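You operate a simulated robot arm through the tools that you are given. There is no shell and no other tool. Be economical: measure what you need, move in short steps, check, and stop when the job is done.

Carry out the task below with a simulated robot arm. There is one attempt and no reset: what you move stays moved.

TASK
Pull the bench drawer open.

It is judged by the outcome, as a careful person would: the job done as asked, and still so three seconds after it is handed in. It fails if anything else is knocked over, pushed out of place, dropped, spilled or broken.

THE ROBOT
A 6-joint arm with a two-finger parallel gripper, fixed in place. Base frame: the origin is at the foot of the arm, x ahead of it, y to its left, z up. Lengths are in mm, angles in degrees, forces in N, time in s.
With the tool pointing down near the work surface it reaches from about 240 to 660 mm from the base axis. Its first joint turns from -66.0 to 66.0 degrees. Payload 2.9 kg.
Tool frame: the origin (TCP) lies between the finger pads and is the grasp point; the fingertips stand 30 mm ahead of it; z points along the fingers, y is the line along which they close. The gripper opens to 110 mm. The fingers are 20 mm wide and 10 mm thick; the gripper's body (48 by 112 mm) begins 55 mm behind the TCP.
Orientation is that of the tool frame in the base frame, as a unit quaternion [w, x, y, z]. With the fingers straight down and closing along the base's y, the tool's x points along the base's -x, its y along +y and its z along -z.

THE INTERFACE
- The arm moves only by the tool nudge_tool. Its argument "commands" is a list that holds one entry, the list of rows, each a list of 7 numbers: the shift along the tool's x, y, z in units of 300 mm (1.0 is 300 mm), then the turn, a rotation vector about the tool's x, y, z in units of 180 degrees (1.0 is 180 degrees), then the gripper command, from -1 (shut) to 1 (fully open), values between in proportion. In form: [[[dx, dy, dz, ax, ay, az, claw], ...]]. A call has 1 to 10 rows; each row is the pose to reach, as a shift and turn from the pose commanded when the call began, along the tool's axes at that moment. A call with a number of a shift or a turn outside -1 to 1 is refused whole. A row lasts 0.2 s, in which the tool goes at most 50 mm and 8.6 degrees; a call with a longer step from one row to the next is refused whole, and so is a gripper value outside its range. A pose out of reach is approached as far as the arm can. The call stops where the force on the tool passes 40 N (or 10 N more than at its start, if that is more) or the arm is blocked; 0.2 s more then pass. The fingers move at their own pace (about 108 mm/s each) and stop on an object; they squeeze with about 22 N. The grip force told is the motor's: it shows also when the fingers shut on nothing. Time passes only in rows, and 0.2 s behind the last, so rows that repeat a pose let the fingers close. It gives the time, the measured TCP pose, the force on the tool (base axes), the opening and the grip force at its end, in the units of the frame above (readings bear some noise), and new pictures: "show" is both (left out), scene, wrist or none.
- Cameras (640 x 400 px; columns grow to the right, rows downward): "scene" is fixed at [70, 433.8, 1373.5]; the picture's right is [-0.79, -0.61, 0.00], its down [-0.41, 0.53, -0.75] and it looks along [0.46, -0.59, -0.66] (base axes); focal length 359 px, centre (320, 200). "wrist" rides on the gripper at [-36, 0, -57] in the tool frame; the picture's right is [0.00, -1.00, 0.00], its down [0.97, 0.00, -0.24] and it looks along [0.24, 0.00, 0.97] (tool axes); focal length 218 px, centre (320, 200).
- pixel_to_xyz(camera, pixels): there is no depth. For up to 12 entries [column, row, z] of the newest picture of that camera ("zoom" is the newest enlarged one), the place [x, y] in the base frame at which the ray of that pixel passes the height z, good to about 2 mm. No time passes.
- inspect(camera, box): a new picture of the part [left, top, right, bottom] of that camera's present view, enlarged. No time passes.
- close_job(): hands the job in; it is judged then, once.

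Work in short steps. Measure before you move; look again where a grasp or a placing could have gone wrong, and mend it. You have 60 turns and 120 pictures in all, the two below and enlarged ones among them. Open the gripper and draw the arm clear of the work before you hand the job in, unless the task says otherwise; then end with one line.

The tools are called after ">>>" as name(argument=value, ...) on one line, values as JSON. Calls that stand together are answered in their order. nudge_tool: Moves the arm, as the interface text tells. Its arguments: {"type":"object","properties":{"commands":{"type":"array"},"show":{"type":"string","enum":["both","scene","wrist","none"]}},"required":["commands"]} The other tools are called the same way: pixel_to_xyz (camera, pixels) gives the place at which the rays of pixels pass given heights; inspect (camera, box) takes an enlarged picture of a part of a camera's view; close_job () hands the job in.

At the start:

```text
clock: 0.0
position: [493.8, 117.7, 984.0]
tool_rot: [0.0, 0.0, 1.0, 0.0]
ft_force: [0.3, -0.5, 0.2]
grip_width: 109.8
finger_force: 0.0
```

scene: 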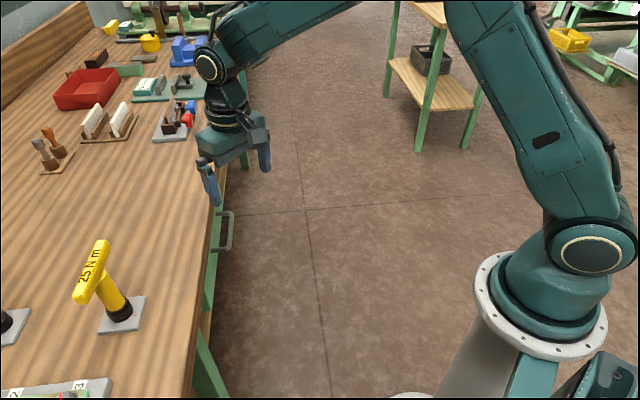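
wrist: 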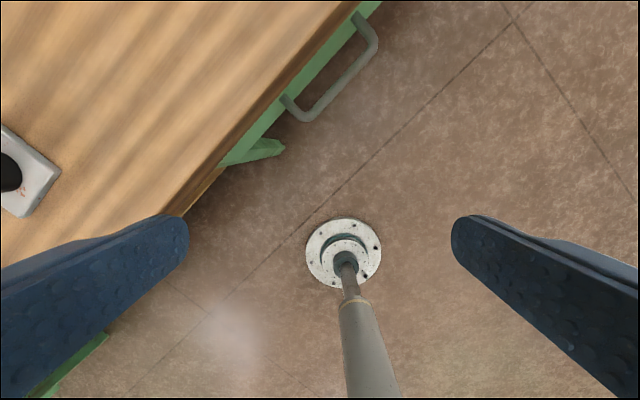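

I see the handle at scene (226,230) and wrist (335,75). I'll enlarge both to measure it.

>>> inspect(camera="scene", box=[160, 180, 288, 260])

>>> inspect(camera="wrist", box=[200, 0, 424, 140])

>>> pixel_to_xyz(camera="wrist", pixels=[[302, 118, 600], [302, 118, 640], [374, 45, 600], [374, 45, 640], [284, 97, 640], [355, 15, 640], [284, 97, 600], [355, 15, 600], [217, 164, 700], [355, 2, 700]])

>>> pixel_to_xyz(camera="scene", pixels=[[232, 213, 600], [232, 213, 640], [228, 250, 600], [228, 250, 640], [232, 213, 660], [228, 250, 660], [210, 252, 640], [222, 213, 640], [216, 205, 700], [193, 335, 700]])

```text
5.00 times, centred on (224, 220) of scene
```

zoom: 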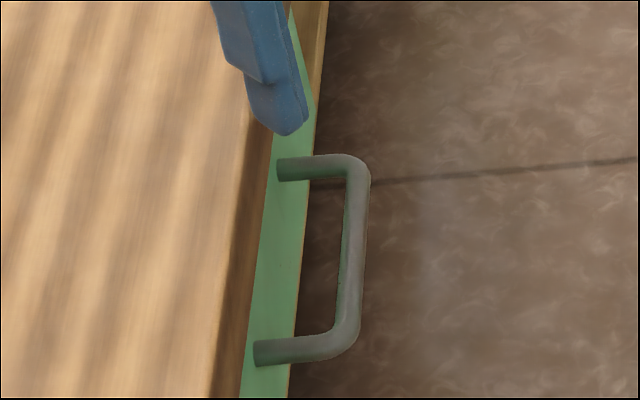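

```text
2.86 times, centred on (312, 70) of wrist
```

zoom: 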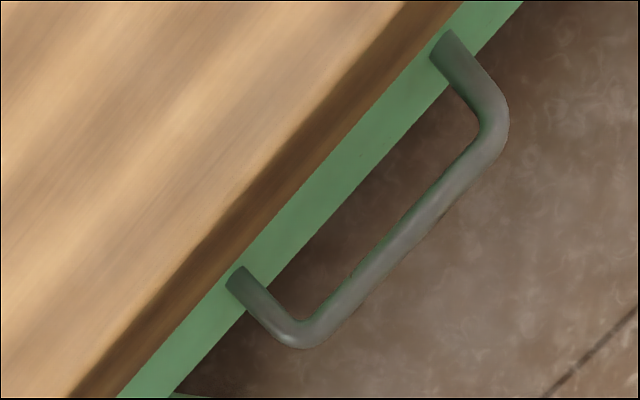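

```text
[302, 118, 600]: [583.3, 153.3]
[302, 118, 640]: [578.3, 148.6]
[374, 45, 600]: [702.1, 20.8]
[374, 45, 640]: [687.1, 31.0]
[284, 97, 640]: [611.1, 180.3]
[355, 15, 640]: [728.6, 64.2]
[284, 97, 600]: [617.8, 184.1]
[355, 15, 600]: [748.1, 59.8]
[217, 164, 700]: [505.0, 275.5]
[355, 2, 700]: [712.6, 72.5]
```

```text
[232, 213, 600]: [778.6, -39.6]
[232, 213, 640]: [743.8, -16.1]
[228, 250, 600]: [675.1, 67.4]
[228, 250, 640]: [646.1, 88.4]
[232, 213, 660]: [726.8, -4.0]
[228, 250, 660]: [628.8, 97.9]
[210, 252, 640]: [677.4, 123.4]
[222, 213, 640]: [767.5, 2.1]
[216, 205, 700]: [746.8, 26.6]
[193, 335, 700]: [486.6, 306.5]
```

Triangulating the two views puts the handle near z≈740, with its bar along the bench edge at about 45°. I'll yaw the tool 45° and shift along the edge to get a second wrist view and confirm that.

>>> nudge_tool(commands=[[[-0.03, -0.05, 0, 0, 0, 0.042, 1], [-0.06, -0.1, 0, 0, 0, 0.084, 1], [-0.09, -0.15, 0, 0, 0, 0.126, 1], [-0.12, -0.2, 0, 0, 0, 0.168, 1], [-0.15, -0.25, 0, 0, 0, 0.21, 1], [-0.18, -0.3, 0, 0, 0, 0.25, 1], [-0.18, -0.3, 0, 0, 0, 0.25, 1]]])

```text
clock: 1.6
position: [547.2, 27.8, 982.6]
tool_rot: [0.0, 0.384, 0.923, 0.0]
ft_force: [-0.6, -0.9, 0.4]
grip_width: 110.1
finger_force: 0.1
```

scene: 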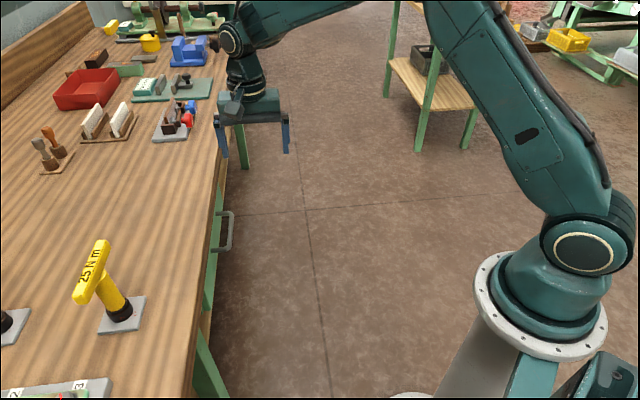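
wrist: 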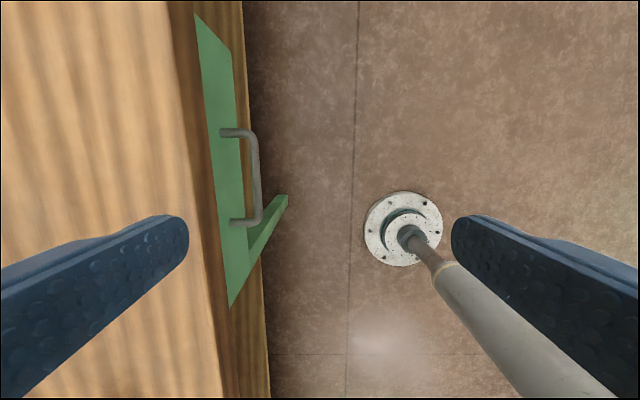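

The yaw is right: the bar now runs vertically in the wrist view at (256,135)–(258,222). I'll enlarge and re-triangulate its height.

>>> inspect(camera="wrist", box=[160, 110, 320, 240])

>>> pixel_to_xyz(camera="wrist", pixels=[[257, 219, 560], [257, 219, 600], [257, 219, 640], [257, 219, 700], [257, 219, 740], [253, 135, 560], [253, 135, 600], [253, 135, 640], [253, 135, 700], [253, 135, 740], [205, 200, 700]])

>>> pixel_to_xyz(camera="scene", pixels=[[229.5, 248, 600], [229.5, 248, 640], [229.5, 248, 700], [229.5, 248, 740], [231.5, 213, 600], [231.5, 213, 640], [231.5, 213, 700], [231.5, 213, 740]])

```text
3.08 times, centred on (240, 175) of wrist
```

zoom: 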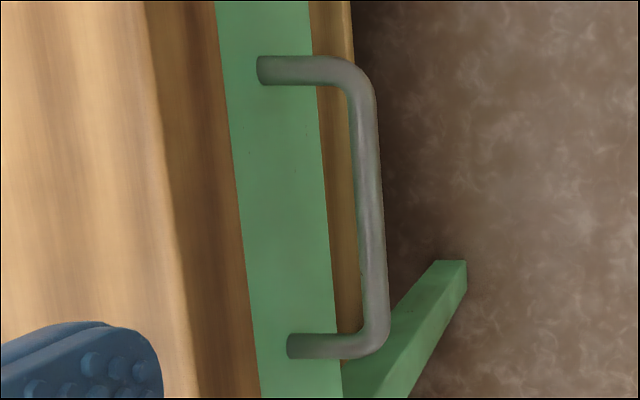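

```text
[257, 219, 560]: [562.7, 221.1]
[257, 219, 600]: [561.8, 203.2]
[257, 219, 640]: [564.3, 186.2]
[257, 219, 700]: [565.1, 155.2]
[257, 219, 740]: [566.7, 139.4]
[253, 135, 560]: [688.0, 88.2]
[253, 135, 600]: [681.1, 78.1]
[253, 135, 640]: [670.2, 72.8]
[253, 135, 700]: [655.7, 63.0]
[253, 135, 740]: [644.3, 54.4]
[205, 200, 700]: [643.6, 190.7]
```

```text
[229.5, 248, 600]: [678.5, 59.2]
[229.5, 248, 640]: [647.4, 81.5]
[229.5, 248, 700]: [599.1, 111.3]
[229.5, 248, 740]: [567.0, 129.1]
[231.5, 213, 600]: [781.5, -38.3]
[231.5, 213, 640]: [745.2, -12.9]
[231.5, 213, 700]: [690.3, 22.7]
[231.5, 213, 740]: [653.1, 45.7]
```

Both wrist views and the scene view agree: the bar's midpoint is about (608, 93, 746), with the bench top near z≈850 overhanging above it. A vertical grasp would hit the table edge, so I'll tilt the tool 60° toward the drawer while descending clear of the bench.

>>> nudge_tool(commands=[[[0, 0, 0.05, -0.047, 0, 0, 0.5], [0, 0, 0.1, -0.094, 0, 0, 0.2], [0, 0, 0.15, -0.141, 0, 0, -0.1], [0, 0, 0.2, -0.188, 0, 0, -0.27], [0, 0, 0.25, -0.235, 0, 0, -0.27], [0, 0, 0.3, -0.282, 0, 0, -0.27], [0, 0, 0.35, -0.333, 0, 0, -0.27], [0, 0, 0.35, -0.333, 0, 0, -0.27]]])

```text
refused: row 7 steps farther than a row can; nothing moved
```

The last tilt step was over the limit, so I'm spreading the turn over smaller steps.

>>> nudge_tool(commands=[[[0, 0, 0.05, -0.042, 0, 0, 0.5], [0, 0, 0.1, -0.084, 0, 0, 0.2], [0, 0, 0.15, -0.126, 0, 0, -0.1], [0, 0, 0.2, -0.168, 0, 0, -0.27], [0, 0, 0.25, -0.21, 0, 0, -0.27], [0, 0, 0.3, -0.252, 0, 0, -0.27], [0, 0, 0.35, -0.294, 0, 0, -0.27], [0, 0, 0.35, -0.333, 0, 0, -0.27], [0, 0, 0.35, -0.333, 0, 0, -0.27]]])

```text
clock: 3.6
position: [547.8, 27.3, 878.0]
tool_rot: [0.191, 0.332, 0.8, 0.463]
ft_force: [-0.8, -0.3, 0.4]
grip_width: 40.2
finger_force: 0.0
```

scene: 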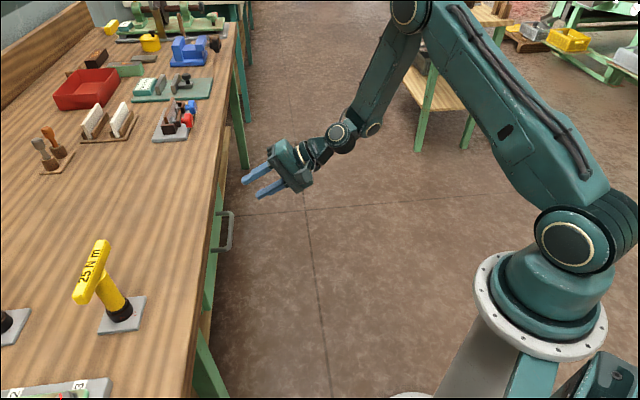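
wrist: 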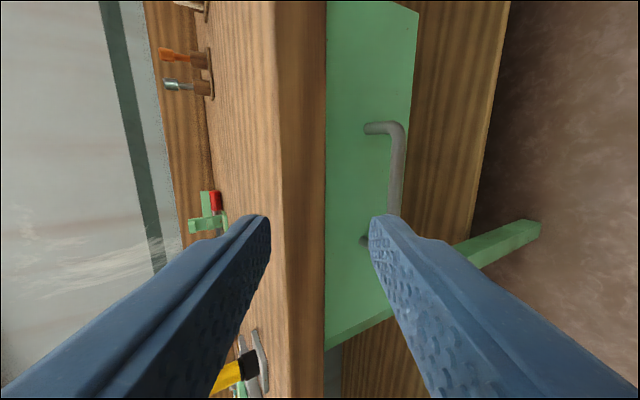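

The tilted pose was reached at z 878. I'll descend 85 mm straight down (tool y −73.6, z +42.5) to line up with the handle, then look.

>>> nudge_tool(commands=[[[0, -0.1, 0.058, 0, 0, 0, -0.27], [0, -0.2, 0.116, 0, 0, 0, -0.27], [0, -0.245, 0.142, 0, 0, 0, -0.27], [0, -0.245, 0.142, 0, 0, 0, -0.27]]])

```text
clock: 4.6
position: [547.5, 28.4, 791.8]
tool_rot: [0.192, 0.332, 0.8, 0.462]
ft_force: [0.3, -0.8, -0.3]
grip_width: 40.4
finger_force: 0.0
```

scene: 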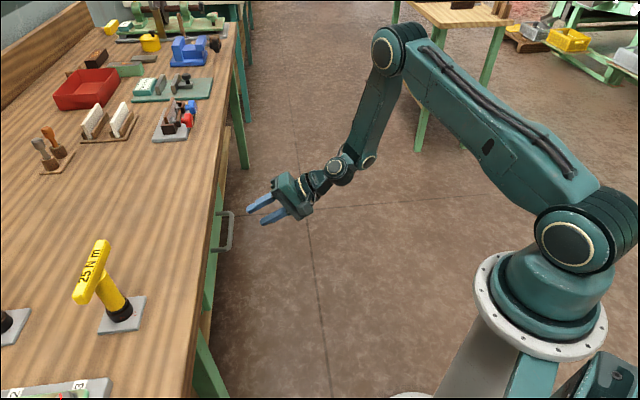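
wrist: 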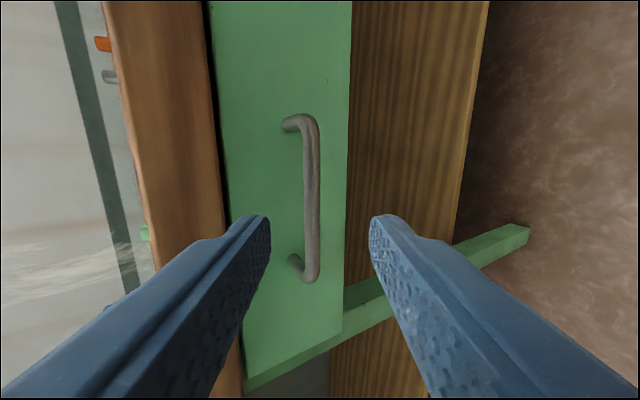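

The bar shows at column ~312, rows 120–277, so it is about 98 mm ahead, +6 mm in tool y and centred in x. I'll shift +6 mm in y and advance 50 mm, then check.

>>> nudge_tool(commands=[[[0, 0.02, 0.06, 0, 0, 0, -0.27], [0, 0.02, 0.12, 0, 0, 0, -0.27], [0, 0.02, 0.167, 0, 0, 0, -0.27], [0, 0.02, 0.167, 0, 0, 0, -0.27]]])

```text
clock: 5.6
position: [581.3, 61.0, 771.4]
tool_rot: [0.191, 0.332, 0.8, 0.461]
ft_force: [0.7, 0.8, 0.0]
grip_width: 40.2
finger_force: 0.0
```

scene: 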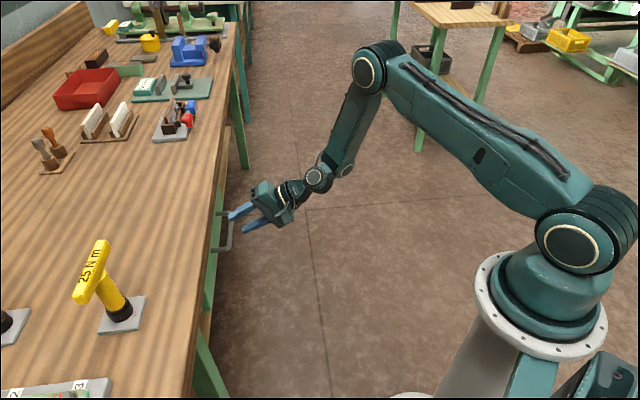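
wrist: 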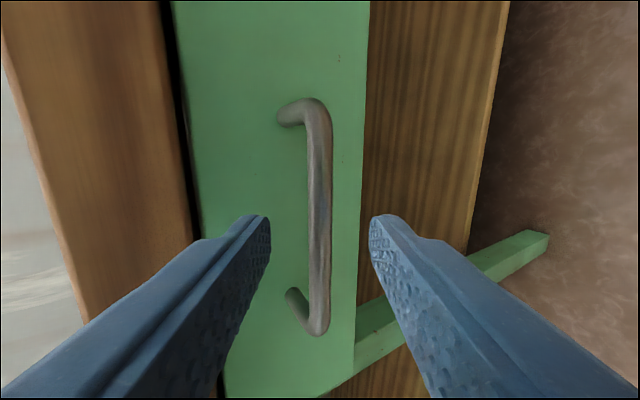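

The bar is centred at column 319, still about 48 mm ahead. I'll advance 33 mm and shut the fingers on it.

>>> nudge_tool(commands=[[[0, 0, 0.05, 0, 0, 0, -0.27], [0, 0, 0.09, 0, 0, 0, -0.27], [0, 0, 0.113, 0, 0, 0, -0.27], [0, 0, 0.113, 0, 0, 0, -0.27], [0, 0, 0.113, 0, 0, 0, -1], [0, 0, 0.113, 0, 0, 0, -1], [0, 0, 0.113, 0, 0, 0, -1]]])

```text
clock: 7.2
position: [600.4, 81.6, 756.9]
tool_rot: [0.191, 0.332, 0.801, 0.461]
ft_force: [0.6, 0.7, -1.9]
grip_width: 11.9
finger_force: 45.1
```

scene: 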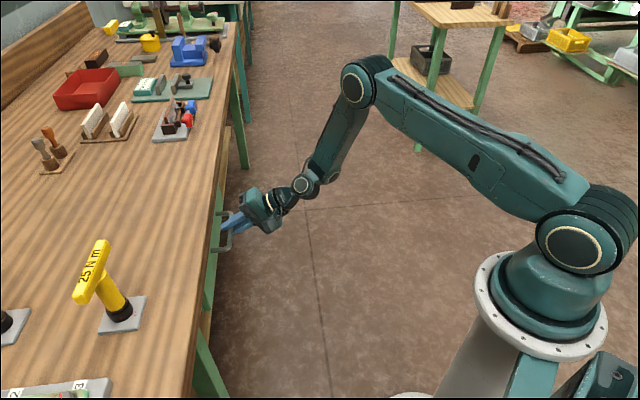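
wrist: 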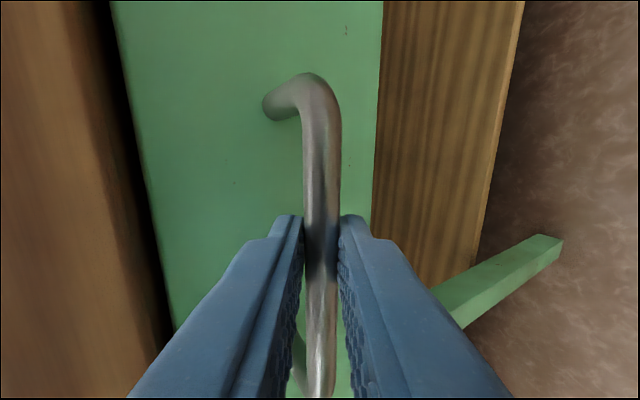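

The bar is gripped at 11.9 mm. I'll pull gently 50 mm horizontally, straight out from the drawer face (tool z −0.866, y −0.5 per unit).

>>> nudge_tool(commands=[[[0, -0.0083, -0.0144, 0, 0, 0, -1], [0, -0.0167, -0.0289, 0, 0, 0, -1], [0, -0.0333, -0.0577, 0, 0, 0, -1], [0, -0.05, -0.0866, 0, 0, 0, -1], [0, -0.0667, -0.1155, 0, 0, 0, -1], [0, -0.0833, -0.1443, 0, 0, 0, -1], [0, -0.0833, -0.1443, 0, 0, 0, -1]]])

```text
clock: 8.8
position: [565.2, 46.8, 756.3]
tool_rot: [0.19, 0.331, 0.8, 0.462]
ft_force: [-5.2, 6.4, 3.6]
grip_width: 11.9
finger_force: 45.1
```

scene: 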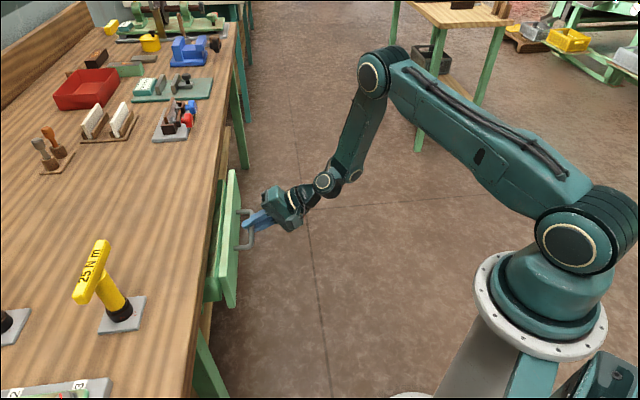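
wrist: 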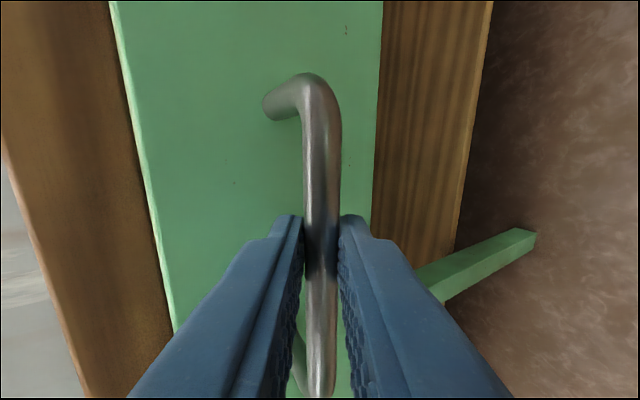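

The drawer slides. There's about 8 N of sideways force toward (−x,+y), so I'll bias the path a little that way (tool +x) and pull another 100 mm.

>>> nudge_tool(commands=[[[0.005, -0.0167, -0.0289, 0, 0, 0, -1], [0.006, -0.0333, -0.0577, 0, 0, 0, -1], [0.007, -0.05, -0.0866, 0, 0, 0, -1], [0.008, -0.0667, -0.1155, 0, 0, 0, -1], [0.009, -0.0833, -0.1443, 0, 0, 0, -1], [0.01, -0.1, -0.1732, 0, 0, 0, -1], [0.011, -0.1167, -0.202, 0, 0, 0, -1], [0.012, -0.1333, -0.231, 0, 0, 0, -1], [0.013, -0.15, -0.26, 0, 0, 0, -1], [0.014, -0.1667, -0.2887, 0, 0, 0, -1]]])

```text
clock: 11.0
position: [494.8, -24.0, 756.4]
tool_rot: [0.195, 0.333, 0.8, 0.459]
ft_force: [21.8, -19.1, -11.0]
grip_width: 11.3
finger_force: 45.0
```

scene: 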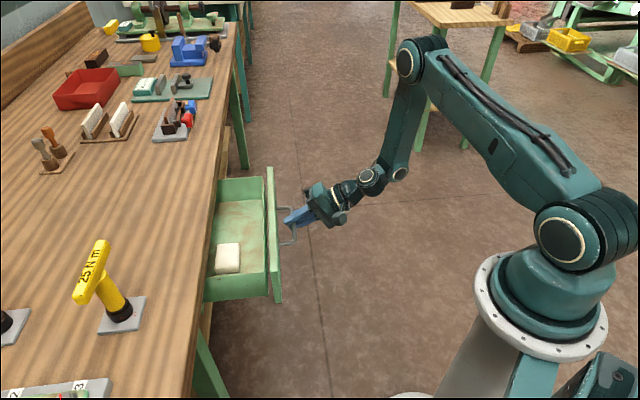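
wrist: 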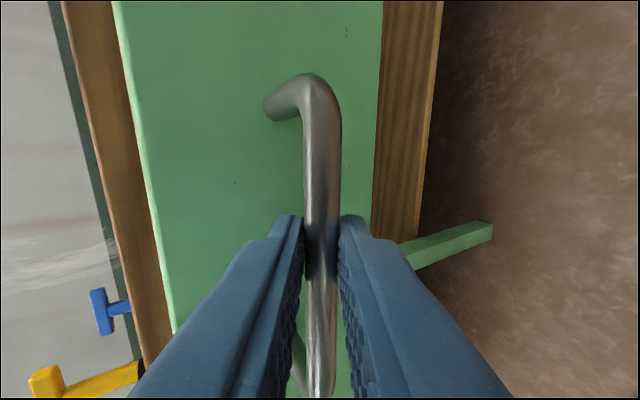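

The drawer is about 150 mm open, but I over-corrected sideways (about 29 N). I'll back off 3.3 mm in tool x and pull 50 mm more to see whether it meets its stop.

>>> nudge_tool(commands=[[[-0.006, 0, 0, 0, 0, 0, -1], [-0.011, -0.01, -0.0173, 0, 0, 0, -1], [-0.011, -0.0267, -0.0462, 0, 0, 0, -1], [-0.011, -0.0433, -0.075, 0, 0, 0, -1], [-0.011, -0.06, -0.104, 0, 0, 0, -1], [-0.011, -0.0767, -0.1328, 0, 0, 0, -1], [-0.011, -0.0833, -0.1443, 0, 0, 0, -1]]])

```text
clock: 12.6
position: [459.6, -60.0, 756.3]
tool_rot: [0.19, 0.332, 0.801, 0.461]
ft_force: [8.6, -5.8, -4.7]
grip_width: 11.4
finger_force: 45.2
```

scene: 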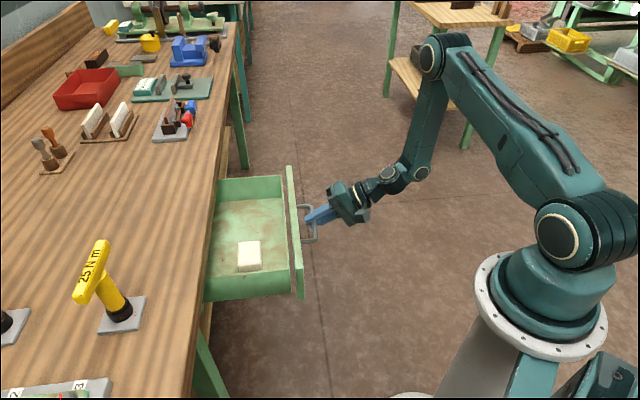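
wrist: 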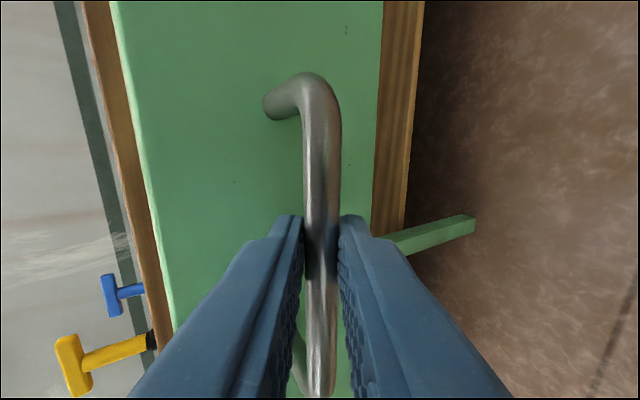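

It's open about 200 mm with no stop felt and low force. I'll pull gently up to 50 mm more; a force rise will mark the end stop.

>>> nudge_tool(commands=[[[-0.003, -0.005, -0.0087, 0, 0, 0, -1], [-0.003, -0.0167, -0.0289, 0, 0, 0, -1], [-0.003, -0.0283, -0.049, 0, 0, 0, -1], [-0.003, -0.04, -0.0693, 0, 0, 0, -1], [-0.003, -0.0517, -0.0895, 0, 0, 0, -1], [-0.003, -0.0633, -0.1097, 0, 0, 0, -1], [-0.003, -0.075, -0.13, 0, 0, 0, -1], [-0.003, -0.0833, -0.1443, 0, 0, 0, -1]]])

```text
clock: 14.4
position: [424.7, -95.7, 756.4]
tool_rot: [0.191, 0.331, 0.8, 0.463]
ft_force: [-1.2, 3.9, 6.3]
grip_width: 11.6
finger_force: 45.1
```

scene: 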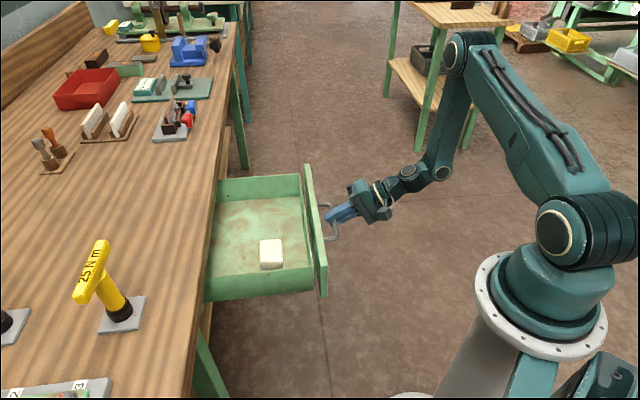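
wrist: 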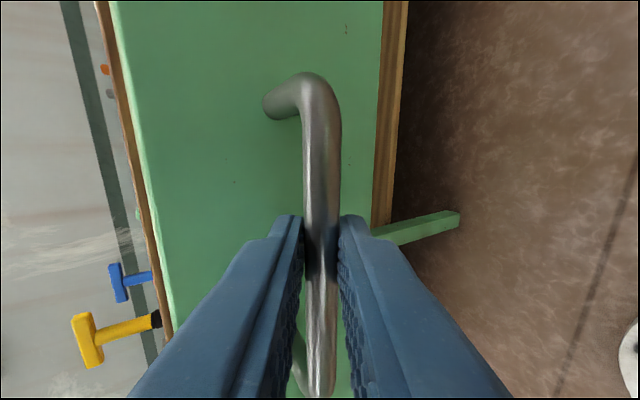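

The drawer is about 250 mm open, and going further risks pulling it out. I'll release the handle to a modest opening and back straight off along the tool axis.

>>> nudge_tool(commands=[[[0, 0, 0, 0, 0, 0, -0.3], [0, 0, 0, 0, 0, 0, -0.3], [0, 0, 0, 0, 0, 0, -0.3], [0, 0, -0.05, 0, 0, 0, -0.3], [0, 0, -0.12, 0, 0, 0, -0.3], [0, 0, -0.22, 0, 0, 0, -0.3], [0, 0, -0.32, 0, 0, 0, -0.3], [0, 0, -0.32, 0, 0, 0, -0.3]]])

```text
clock: 16.2
position: [366.4, -153.7, 803.2]
tool_rot: [0.192, 0.332, 0.8, 0.461]
ft_force: [-0.1, -0.9, 0.4]
grip_width: 38.5
finger_force: 0.0
```

scene: 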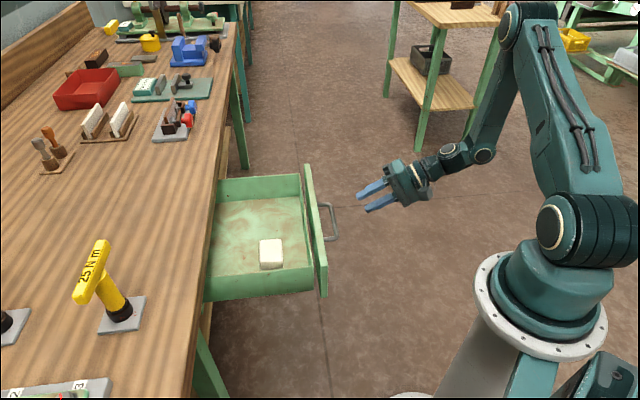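
wrist: 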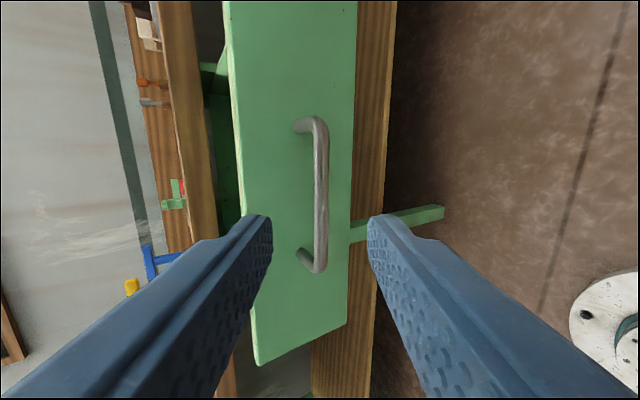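

The drawer stays open, the items on the bench haven't moved, and the gripper is open and clear. I'm handing in.

>>> close_job()

```text
The job is handed in.
```

The bench drawer is pulled open about 250 mm, the handle is released and the arm is clear; nothing on the bench was disturbed, though a white block inside the drawer slid a little.
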